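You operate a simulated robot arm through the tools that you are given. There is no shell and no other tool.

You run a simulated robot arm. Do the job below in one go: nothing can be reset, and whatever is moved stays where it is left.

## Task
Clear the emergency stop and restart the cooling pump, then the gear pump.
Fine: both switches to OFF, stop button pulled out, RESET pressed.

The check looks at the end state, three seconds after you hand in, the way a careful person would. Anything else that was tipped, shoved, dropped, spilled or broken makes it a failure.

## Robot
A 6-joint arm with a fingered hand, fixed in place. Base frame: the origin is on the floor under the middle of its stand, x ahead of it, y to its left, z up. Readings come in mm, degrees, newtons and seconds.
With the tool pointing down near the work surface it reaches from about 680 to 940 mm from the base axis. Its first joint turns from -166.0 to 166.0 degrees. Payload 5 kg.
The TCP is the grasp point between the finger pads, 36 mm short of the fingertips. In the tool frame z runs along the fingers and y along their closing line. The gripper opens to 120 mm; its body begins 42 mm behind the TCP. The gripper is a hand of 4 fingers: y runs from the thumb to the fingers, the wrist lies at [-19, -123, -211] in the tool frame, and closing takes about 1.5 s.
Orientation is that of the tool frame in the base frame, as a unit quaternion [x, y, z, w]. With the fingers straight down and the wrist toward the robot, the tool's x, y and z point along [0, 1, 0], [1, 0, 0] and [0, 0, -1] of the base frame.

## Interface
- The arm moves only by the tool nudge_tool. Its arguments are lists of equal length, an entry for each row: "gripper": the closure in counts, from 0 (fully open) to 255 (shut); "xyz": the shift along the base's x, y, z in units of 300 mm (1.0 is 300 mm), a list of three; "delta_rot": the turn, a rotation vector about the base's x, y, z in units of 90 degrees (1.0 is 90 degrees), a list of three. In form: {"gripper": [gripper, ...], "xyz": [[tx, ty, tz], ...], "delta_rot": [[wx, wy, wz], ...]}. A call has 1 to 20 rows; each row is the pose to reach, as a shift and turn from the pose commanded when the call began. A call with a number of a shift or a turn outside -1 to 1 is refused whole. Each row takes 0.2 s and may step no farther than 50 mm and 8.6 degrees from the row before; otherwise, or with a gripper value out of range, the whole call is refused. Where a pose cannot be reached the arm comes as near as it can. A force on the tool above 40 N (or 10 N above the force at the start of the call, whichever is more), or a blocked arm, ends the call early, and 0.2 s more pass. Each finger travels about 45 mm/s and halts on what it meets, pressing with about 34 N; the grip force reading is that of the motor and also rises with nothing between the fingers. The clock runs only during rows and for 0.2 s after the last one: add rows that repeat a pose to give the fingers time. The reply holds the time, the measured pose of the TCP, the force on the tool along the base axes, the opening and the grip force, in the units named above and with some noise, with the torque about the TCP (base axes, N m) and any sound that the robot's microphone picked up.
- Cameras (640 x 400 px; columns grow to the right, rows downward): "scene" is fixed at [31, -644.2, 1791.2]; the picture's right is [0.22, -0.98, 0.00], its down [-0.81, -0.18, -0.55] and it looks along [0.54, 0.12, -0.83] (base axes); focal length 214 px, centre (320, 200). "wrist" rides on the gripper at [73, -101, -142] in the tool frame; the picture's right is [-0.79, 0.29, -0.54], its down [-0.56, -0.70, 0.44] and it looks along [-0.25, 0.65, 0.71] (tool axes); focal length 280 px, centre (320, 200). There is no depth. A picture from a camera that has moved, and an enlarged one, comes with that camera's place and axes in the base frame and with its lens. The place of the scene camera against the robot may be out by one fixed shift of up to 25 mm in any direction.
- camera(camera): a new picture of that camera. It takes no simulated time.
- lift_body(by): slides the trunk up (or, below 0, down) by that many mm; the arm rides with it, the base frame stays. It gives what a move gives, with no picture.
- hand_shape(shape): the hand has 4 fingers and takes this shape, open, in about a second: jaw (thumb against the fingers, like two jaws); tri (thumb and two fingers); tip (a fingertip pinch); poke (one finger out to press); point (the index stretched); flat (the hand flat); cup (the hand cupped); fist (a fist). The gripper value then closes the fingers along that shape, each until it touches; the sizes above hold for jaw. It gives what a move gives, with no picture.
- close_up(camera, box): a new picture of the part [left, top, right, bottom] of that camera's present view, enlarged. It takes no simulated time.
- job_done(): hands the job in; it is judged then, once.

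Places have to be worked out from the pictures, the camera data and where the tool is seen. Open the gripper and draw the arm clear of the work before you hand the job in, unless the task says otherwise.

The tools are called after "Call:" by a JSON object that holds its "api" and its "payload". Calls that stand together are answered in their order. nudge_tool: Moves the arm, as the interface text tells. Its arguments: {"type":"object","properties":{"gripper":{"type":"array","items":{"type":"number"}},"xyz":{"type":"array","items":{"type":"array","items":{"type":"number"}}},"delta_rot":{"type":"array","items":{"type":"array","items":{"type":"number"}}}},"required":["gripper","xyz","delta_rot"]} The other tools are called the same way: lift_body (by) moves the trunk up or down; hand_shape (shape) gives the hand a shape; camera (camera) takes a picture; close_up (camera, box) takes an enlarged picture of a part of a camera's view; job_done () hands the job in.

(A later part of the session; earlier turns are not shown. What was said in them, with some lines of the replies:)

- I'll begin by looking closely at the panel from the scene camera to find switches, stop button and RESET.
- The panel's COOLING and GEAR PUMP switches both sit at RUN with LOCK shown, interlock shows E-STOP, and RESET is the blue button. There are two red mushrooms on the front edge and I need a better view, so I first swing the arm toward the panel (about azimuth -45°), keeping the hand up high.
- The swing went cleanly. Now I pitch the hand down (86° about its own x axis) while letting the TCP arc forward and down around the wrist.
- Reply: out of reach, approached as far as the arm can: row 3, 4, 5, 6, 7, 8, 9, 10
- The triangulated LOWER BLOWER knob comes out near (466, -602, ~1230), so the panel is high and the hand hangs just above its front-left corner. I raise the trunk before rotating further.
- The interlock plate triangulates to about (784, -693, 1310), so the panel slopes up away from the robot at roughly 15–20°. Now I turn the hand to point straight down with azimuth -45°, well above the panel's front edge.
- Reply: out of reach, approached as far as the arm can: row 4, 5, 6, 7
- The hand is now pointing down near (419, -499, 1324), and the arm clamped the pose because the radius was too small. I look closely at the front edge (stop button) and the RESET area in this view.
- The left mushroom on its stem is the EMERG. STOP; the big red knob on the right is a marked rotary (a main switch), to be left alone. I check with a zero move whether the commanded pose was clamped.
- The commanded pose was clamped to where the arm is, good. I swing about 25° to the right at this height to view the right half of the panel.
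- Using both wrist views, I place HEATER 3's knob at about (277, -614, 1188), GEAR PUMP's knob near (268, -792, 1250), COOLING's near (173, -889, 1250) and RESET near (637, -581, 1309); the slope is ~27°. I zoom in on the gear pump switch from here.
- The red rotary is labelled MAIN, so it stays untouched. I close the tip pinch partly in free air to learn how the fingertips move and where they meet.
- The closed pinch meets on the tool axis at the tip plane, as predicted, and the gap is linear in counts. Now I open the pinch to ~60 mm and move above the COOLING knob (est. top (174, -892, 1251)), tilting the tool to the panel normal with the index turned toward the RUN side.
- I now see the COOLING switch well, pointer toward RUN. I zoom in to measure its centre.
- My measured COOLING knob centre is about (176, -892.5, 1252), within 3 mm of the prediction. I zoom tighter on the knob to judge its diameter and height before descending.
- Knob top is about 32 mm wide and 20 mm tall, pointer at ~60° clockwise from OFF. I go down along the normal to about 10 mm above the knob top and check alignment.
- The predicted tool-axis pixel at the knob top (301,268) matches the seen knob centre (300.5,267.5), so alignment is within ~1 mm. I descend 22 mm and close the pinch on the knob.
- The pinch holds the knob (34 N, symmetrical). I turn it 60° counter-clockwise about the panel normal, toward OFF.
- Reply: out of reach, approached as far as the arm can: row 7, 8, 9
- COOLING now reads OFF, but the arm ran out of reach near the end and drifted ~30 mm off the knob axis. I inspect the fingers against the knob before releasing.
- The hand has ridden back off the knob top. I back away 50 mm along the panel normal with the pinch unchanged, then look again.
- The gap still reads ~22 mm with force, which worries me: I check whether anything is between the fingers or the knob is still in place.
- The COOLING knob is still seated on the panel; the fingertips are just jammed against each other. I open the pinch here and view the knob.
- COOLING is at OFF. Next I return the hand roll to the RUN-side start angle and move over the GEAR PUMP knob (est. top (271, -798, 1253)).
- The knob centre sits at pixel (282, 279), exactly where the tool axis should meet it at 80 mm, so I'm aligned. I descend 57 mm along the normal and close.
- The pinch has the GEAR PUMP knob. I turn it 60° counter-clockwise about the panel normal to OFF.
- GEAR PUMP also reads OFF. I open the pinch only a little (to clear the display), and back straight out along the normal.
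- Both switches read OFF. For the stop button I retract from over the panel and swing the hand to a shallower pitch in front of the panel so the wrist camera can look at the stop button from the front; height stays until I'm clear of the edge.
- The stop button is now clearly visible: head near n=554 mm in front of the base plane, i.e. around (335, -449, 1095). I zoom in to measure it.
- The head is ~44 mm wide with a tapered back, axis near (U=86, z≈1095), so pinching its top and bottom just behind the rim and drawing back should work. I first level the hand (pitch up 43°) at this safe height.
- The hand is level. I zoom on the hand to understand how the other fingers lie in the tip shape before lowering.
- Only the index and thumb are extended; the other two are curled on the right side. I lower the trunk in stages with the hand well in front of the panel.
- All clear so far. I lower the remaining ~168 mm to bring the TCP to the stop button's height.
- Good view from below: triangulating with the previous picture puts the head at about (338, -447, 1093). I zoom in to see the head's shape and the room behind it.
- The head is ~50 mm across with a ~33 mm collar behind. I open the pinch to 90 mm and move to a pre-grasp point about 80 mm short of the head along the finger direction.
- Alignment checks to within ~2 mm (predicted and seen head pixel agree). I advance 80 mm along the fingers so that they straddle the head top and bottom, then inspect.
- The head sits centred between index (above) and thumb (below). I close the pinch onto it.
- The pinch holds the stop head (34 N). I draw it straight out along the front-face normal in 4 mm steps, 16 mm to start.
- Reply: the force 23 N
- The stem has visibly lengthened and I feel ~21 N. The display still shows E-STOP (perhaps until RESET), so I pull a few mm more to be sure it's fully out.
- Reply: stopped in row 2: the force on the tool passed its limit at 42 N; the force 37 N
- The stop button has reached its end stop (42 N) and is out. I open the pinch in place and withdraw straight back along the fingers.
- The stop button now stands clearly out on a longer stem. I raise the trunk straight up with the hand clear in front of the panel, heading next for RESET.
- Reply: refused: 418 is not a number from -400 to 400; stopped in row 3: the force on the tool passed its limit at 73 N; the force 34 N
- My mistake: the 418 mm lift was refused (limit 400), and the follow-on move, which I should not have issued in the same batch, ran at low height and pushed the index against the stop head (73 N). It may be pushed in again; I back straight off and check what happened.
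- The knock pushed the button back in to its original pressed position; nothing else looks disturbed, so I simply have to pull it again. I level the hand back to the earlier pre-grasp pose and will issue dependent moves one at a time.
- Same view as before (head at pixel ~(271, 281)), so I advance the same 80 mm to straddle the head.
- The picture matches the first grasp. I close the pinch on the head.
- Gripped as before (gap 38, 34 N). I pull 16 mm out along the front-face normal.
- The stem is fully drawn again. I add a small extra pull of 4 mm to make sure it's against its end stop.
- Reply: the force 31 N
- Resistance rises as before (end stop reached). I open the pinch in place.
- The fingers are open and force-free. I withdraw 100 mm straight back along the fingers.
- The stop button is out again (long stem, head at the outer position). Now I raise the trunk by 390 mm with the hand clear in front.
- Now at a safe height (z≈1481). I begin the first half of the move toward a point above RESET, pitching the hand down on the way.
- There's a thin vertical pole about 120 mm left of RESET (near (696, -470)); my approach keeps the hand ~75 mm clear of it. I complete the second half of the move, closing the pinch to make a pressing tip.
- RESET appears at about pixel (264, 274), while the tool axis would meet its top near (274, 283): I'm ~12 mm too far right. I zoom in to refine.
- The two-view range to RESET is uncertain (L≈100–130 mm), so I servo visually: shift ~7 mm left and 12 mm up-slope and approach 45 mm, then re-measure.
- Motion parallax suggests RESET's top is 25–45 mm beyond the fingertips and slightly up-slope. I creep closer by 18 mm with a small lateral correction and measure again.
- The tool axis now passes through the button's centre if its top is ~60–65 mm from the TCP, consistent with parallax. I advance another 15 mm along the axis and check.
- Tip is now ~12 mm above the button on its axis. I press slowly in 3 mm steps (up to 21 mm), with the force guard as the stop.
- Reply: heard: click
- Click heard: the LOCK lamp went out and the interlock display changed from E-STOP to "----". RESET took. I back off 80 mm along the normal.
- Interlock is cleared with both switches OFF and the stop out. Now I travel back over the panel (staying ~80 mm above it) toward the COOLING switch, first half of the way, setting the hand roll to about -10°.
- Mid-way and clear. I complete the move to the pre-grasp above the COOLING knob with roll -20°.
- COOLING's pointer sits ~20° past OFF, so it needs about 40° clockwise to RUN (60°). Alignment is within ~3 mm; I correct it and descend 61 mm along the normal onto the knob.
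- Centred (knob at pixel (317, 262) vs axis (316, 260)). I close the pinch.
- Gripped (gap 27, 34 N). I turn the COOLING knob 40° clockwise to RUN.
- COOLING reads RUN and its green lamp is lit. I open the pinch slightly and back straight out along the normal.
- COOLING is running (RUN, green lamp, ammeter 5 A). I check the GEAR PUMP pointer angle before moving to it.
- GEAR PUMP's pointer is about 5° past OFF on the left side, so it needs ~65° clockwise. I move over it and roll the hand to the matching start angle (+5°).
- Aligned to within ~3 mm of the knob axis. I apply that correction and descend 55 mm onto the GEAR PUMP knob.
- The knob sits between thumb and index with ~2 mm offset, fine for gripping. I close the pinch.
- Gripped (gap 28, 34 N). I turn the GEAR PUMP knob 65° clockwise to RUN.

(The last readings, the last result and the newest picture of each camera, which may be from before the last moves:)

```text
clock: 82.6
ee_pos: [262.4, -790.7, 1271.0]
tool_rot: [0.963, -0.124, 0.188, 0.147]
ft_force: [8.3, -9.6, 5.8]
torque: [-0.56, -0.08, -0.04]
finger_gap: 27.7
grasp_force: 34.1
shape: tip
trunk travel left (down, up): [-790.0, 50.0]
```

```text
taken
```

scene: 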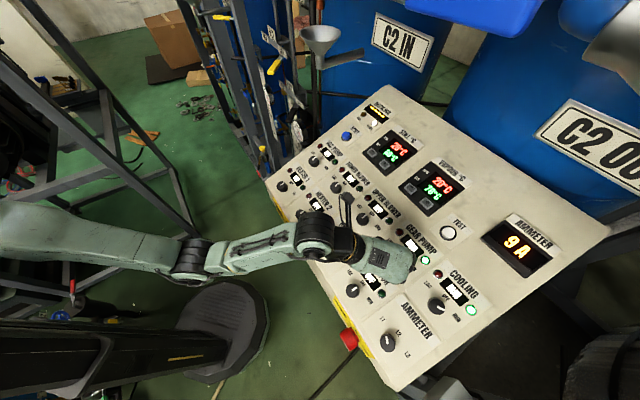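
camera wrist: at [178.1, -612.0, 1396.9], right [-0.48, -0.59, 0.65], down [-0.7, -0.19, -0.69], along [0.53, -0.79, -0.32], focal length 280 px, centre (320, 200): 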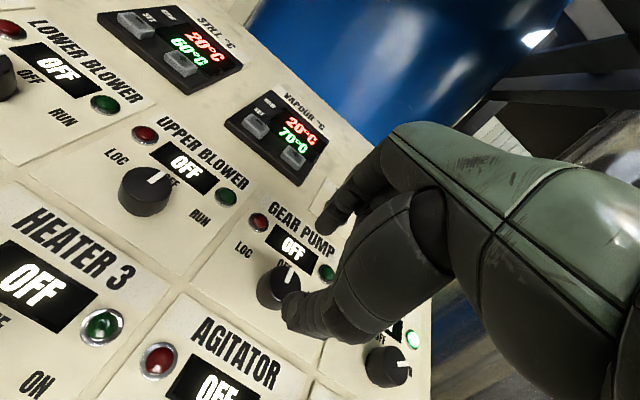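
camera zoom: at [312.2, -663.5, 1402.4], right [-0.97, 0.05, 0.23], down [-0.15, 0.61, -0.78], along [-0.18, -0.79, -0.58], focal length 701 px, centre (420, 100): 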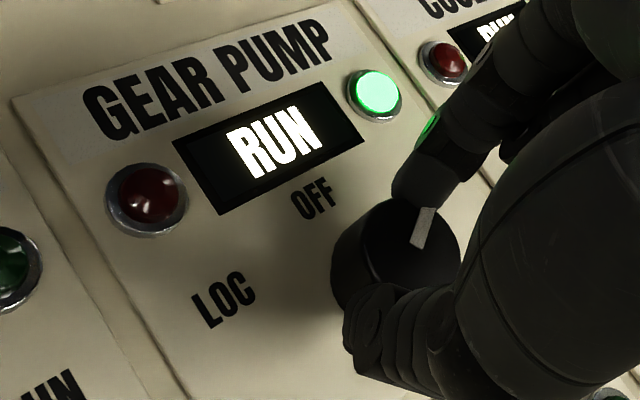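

GEAR PUMP reads RUN with its green lamp lit and the ammeter at 9 A; COOLING still runs. I open slightly and back out along the normal.

Call:
{"api": "nudge_tool", "payload": {"gripper": [150, 145, 145, 145, 145, 145, 145, 145], "xyz": [[0, 0, 0], [0, 0, 0], [0, 0, 0], [-0.02, 0.02, 0.055], [-0.04, 0.04, 0.108], [-0.06, 0.06, 0.162], [-0.08, 0.079, 0.215], [-0.099, 0.098, 0.266]], "delta_rot": [[0, 0, 0], [0, 0, 0], [0, 0, 0], [0, 0, 0], [0, 0, 0], [0, 0, 0], [0, 0, 0], [0, 0, 0]]}}

Call:
{"api": "camera", "payload": {"camera": "wrist"}}

Call:
{"api": "close_up", "payload": {"camera": "wrist", "box": [180, 160, 360, 320]}}

```text
clock: 84.4
ee_pos: [232.0, -759.9, 1351.3]
tool_rot: [0.964, -0.123, 0.187, 0.145]
ft_force: [0.4, -0.7, 1.3]
torque: [-0.02, -0.01, 0.04]
finger_gap: 51.2
grasp_force: 0.1
shape: tip
trunk travel left (down, up): [-790.0, 50.0]
```

```text
taken
camera wrist: at [280.0, -631.0, 1482.6], right [-0.97, 0.05, 0.23], down [-0.15, 0.61, -0.78], along [-0.18, -0.79, -0.58], focal length 280 px, centre (320, 200)
```

wrist: 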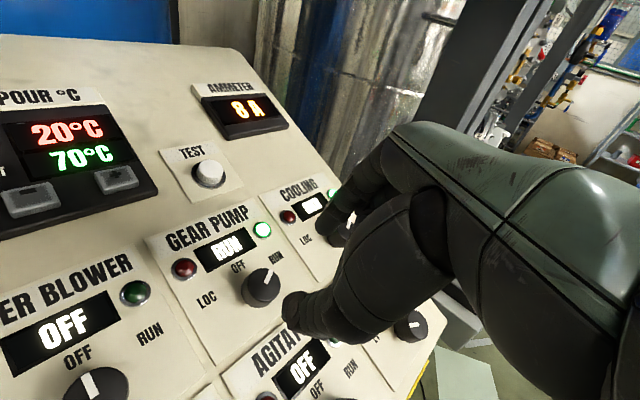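

```text
2.50 times, centred on (270, 240) of wrist
camera zoom: at [280.0, -631.0, 1482.6], right [-0.97, 0.05, 0.23], down [-0.15, 0.61, -0.78], along [-0.18, -0.79, -0.58], focal length 701 px, centre (445, 100)
```

zoom: 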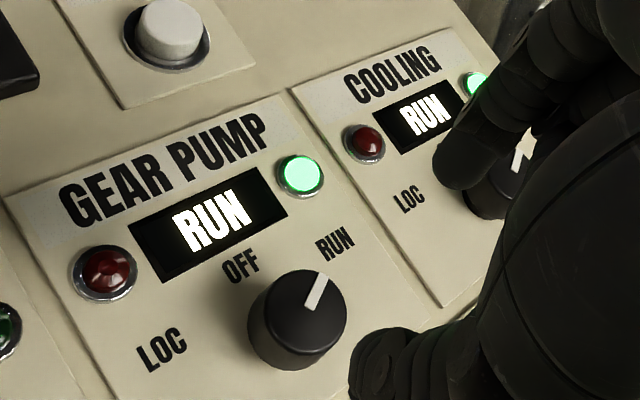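

Both pumps run, and the ammeter settled at 8 A. I now draw the arm clear: back away toward the robot, rising slightly, with the hand returning to the relaxed orientation.

Call:
{"api": "nudge_tool", "payload": {"gripper": [127, 127, 127, 127, 127, 127, 127, 127, 127, 127, 127], "xyz": [[-0.02, 0.06, 0.06], [-0.041, 0.14, 0.08], [-0.062, 0.22, 0.09], [-0.083, 0.31, 0.1], [-0.104, 0.39, 0.1], [-0.124, 0.47, 0.1], [-0.145, 0.55, 0.1], [-0.166, 0.63, 0.1], [-0.186, 0.71, 0.1], [-0.207, 0.793, 0.1], [-0.207, 0.793, 0.1]], "delta_rot": [[-0.0465, 0.0052, 0.0793], [-0.093, 0.0104, 0.1585], [-0.1396, 0.0157, 0.2378], [-0.1861, 0.0209, 0.317], [-0.2326, 0.0261, 0.3963], [-0.2791, 0.0313, 0.4756], [-0.3256, 0.0365, 0.5548], [-0.3722, 0.0418, 0.6341], [-0.4187, 0.047, 0.7133], [-0.4652, 0.0522, 0.7926], [-0.4652, 0.0522, 0.7926]]}}

Call:
{"api": "camera", "payload": {"camera": "scene"}}

Call:
{"api": "camera", "payload": {"camera": "wrist"}}

```text
clock: 86.8
ee_pos: [169.0, -521.7, 1379.6]
tool_rot: [0.75, 0.527, 0.228, 0.328]
ft_force: [-0.1, -1.1, 0.0]
torque: [0.0, -0.02, -0.02]
finger_gap: 59.6
grasp_force: 0.0
shape: tip
trunk travel left (down, up): [-790.0, 50.0]
```

```text
taken
```

scene: 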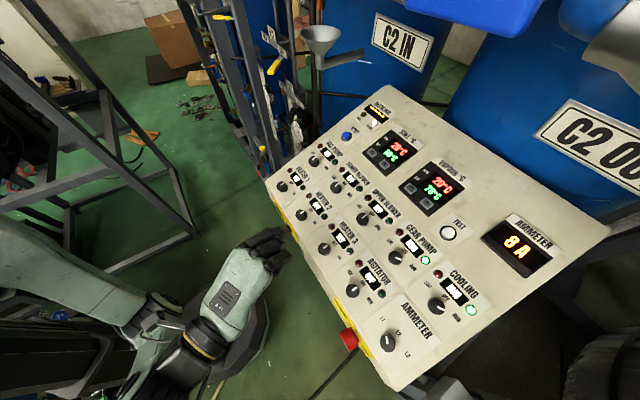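

```text
taken
camera wrist: at [33.1, -393.5, 1401.9], right [-0.46, -0.67, 0.58], down [-0.33, -0.48, -0.81], along [0.82, -0.57, -0.01], focal length 280 px, centre (320, 200)
```

wrist: 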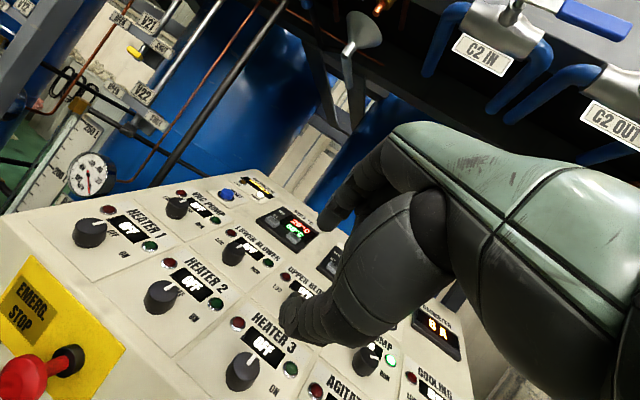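

The hand is off the panel; I lift and level it further away, and open the gripper fully.

Call:
{"api": "nudge_tool", "payload": {"gripper": [100, 80, 60, 40, 20, 0, 0, 0], "xyz": [[-0.014, 0.005, 0.098], [-0.028, 0.01, 0.197], [-0.042, 0.015, 0.295], [-0.055, 0.02, 0.393], [-0.069, 0.025, 0.492], [-0.083, 0.03, 0.59], [-0.083, 0.03, 0.59], [-0.083, 0.03, 0.59]], "delta_rot": [[-0.0272, -0.0749, 0], [-0.0545, -0.1497, 0], [-0.0817, -0.2246, 0], [-0.1089, -0.2994, 0], [-0.1362, -0.3743, 0], [-0.1634, -0.4491, 0], [-0.1634, -0.4491, 0], [-0.1634, -0.4491, 0]]}}

Call:
{"api": "camera", "payload": {"camera": "scene"}}

Call:
{"api": "close_up", "payload": {"camera": "scene", "box": [250, 200, 320, 270]}}

Call:
{"api": "close_up", "payload": {"camera": "scene", "box": [370, 220, 490, 320]}}

Call:
{"api": "close_up", "payload": {"camera": "scene", "box": [260, 80, 420, 180]}}

Call:
{"api": "close_up", "payload": {"camera": "scene", "box": [260, 160, 420, 260]}}

Call:
{"api": "close_up", "payload": {"camera": "scene", "box": [320, 280, 480, 380]}}

```text
clock: 88.6
ee_pos: [145.7, -514.0, 1557.5]
tool_rot: [0.578, 0.405, 0.406, 0.581]
ft_force: [-0.2, 0.9, -0.8]
torque: [-0.01, 0.03, -0.01]
finger_gap: 119.8
grasp_force: 0.1
shape: tip
trunk travel left (down, up): [-790.0, 50.0]
```

```text
taken
```

scene: 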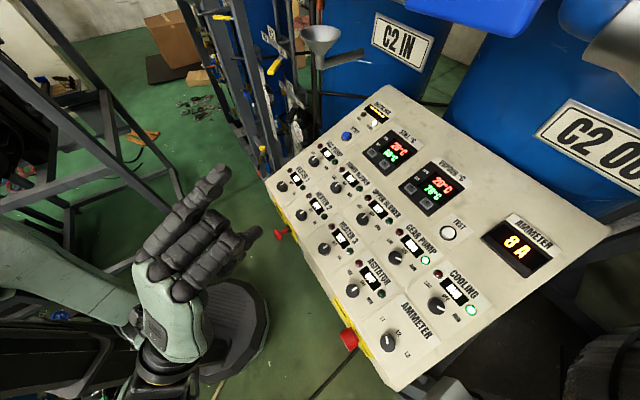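

```text
5.71 times, centred on (285, 235) of scene
camera zoom: at [31.0, -644.2, 1791.2], right [0.22, -0.98, 0.0], down [-0.81, -0.18, -0.55], along [0.54, 0.12, -0.83], focal length 1226 px, centre (520, 0)
```

zoom: 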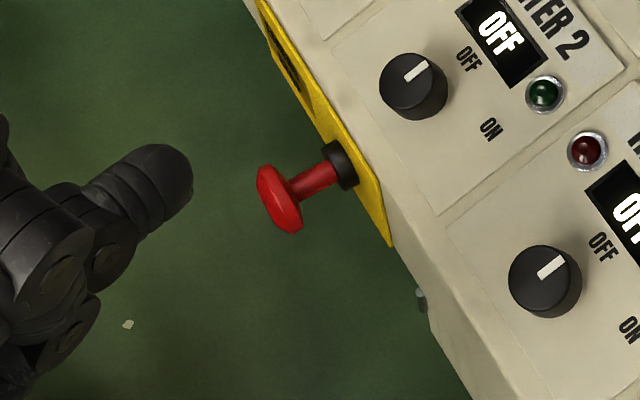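

```text
4.00 times, centred on (430, 270) of scene
camera zoom: at [31.0, -644.2, 1791.2], right [0.22, -0.98, 0.0], down [-0.81, -0.18, -0.55], along [0.54, 0.12, -0.83], focal length 858 px, centre (-120, -80)
```

zoom: 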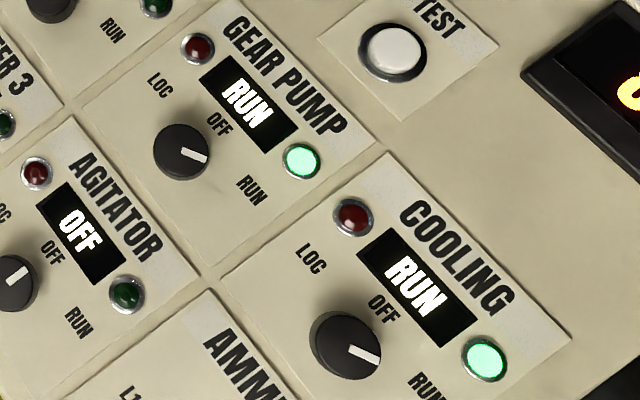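

```text
4.00 times, centred on (340, 130) of scene
camera zoom: at [31.0, -644.2, 1791.2], right [0.22, -0.98, 0.0], down [-0.81, -0.18, -0.55], along [0.54, 0.12, -0.83], focal length 858 px, centre (240, 480)
```

zoom: 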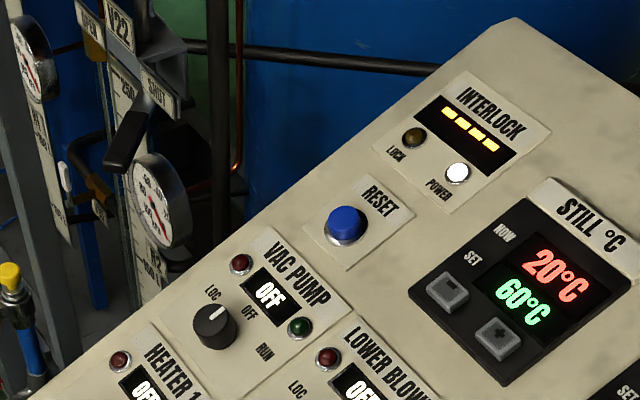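

```text
4.00 times, centred on (340, 210) of scene
camera zoom: at [31.0, -644.2, 1791.2], right [0.22, -0.98, 0.0], down [-0.81, -0.18, -0.55], along [0.54, 0.12, -0.83], focal length 858 px, centre (240, 160)
```

zoom: 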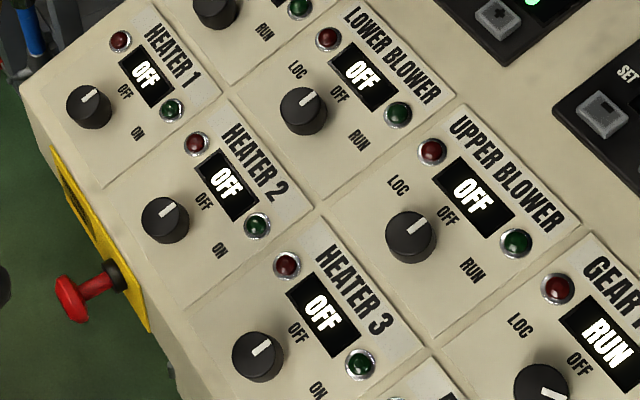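

```text
4.00 times, centred on (400, 330) of scene
camera zoom: at [31.0, -644.2, 1791.2], right [0.22, -0.98, 0.0], down [-0.81, -0.18, -0.55], along [0.54, 0.12, -0.83], focal length 858 px, centre (0, -320)
```

zoom: 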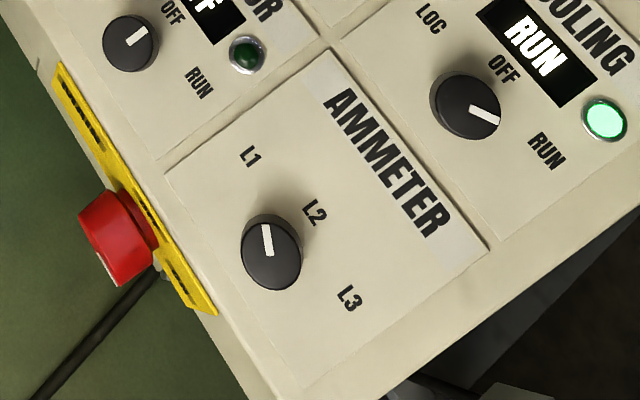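

The final pictures show the stop button out, LOCK lamp off, and COOLING and GEAR PUMP both at RUN with green lamps. The ammeter is steady at 8 A and every other control is as it was. My accidental push on the stop button was undone before RESET, and the gripper is open with the arm clear, so I hand in.

Call:
{"api": "job_done", "payload": {}}

```text
The job is handed in.
```

The emergency stop is cleared, and the cooling pump and then the gear pump are running again. I did it in this order:

1. **Switches:** COOLING and GEAR PUMP were both turned from RUN to OFF, and both displays read OFF. COOLING's pointer stopped about 20° short of its OFF mark because the arm ran out of reach.
2. **Stop button:** I pulled out EMERG. STOP until it reached its end stop.
3. **RESET:** I pressed it and heard a click. The LOCK lamp went out and the interlock display changed from E-STOP to "----".
4. **Restart:** I turned COOLING to RUN first, then GEAR PUMP. Both displays read RUN, both green lamps are lit, and the ammeter settled at 8 A.

**Stop button knocked in once:** After the first pull, a trunk lift I asked for was refused. The arm move I had queued behind it ran anyway, at the wrong height, and a finger hit the button at about 73 N and pushed it back in. I backed off, pulled it out again and checked it before pressing RESET. The camera views showed no damage.

In the final pictures the stop button is still out, the MAIN switch and all other controls look as they were at the start, and the arm is clear of the panel with the gripper open.
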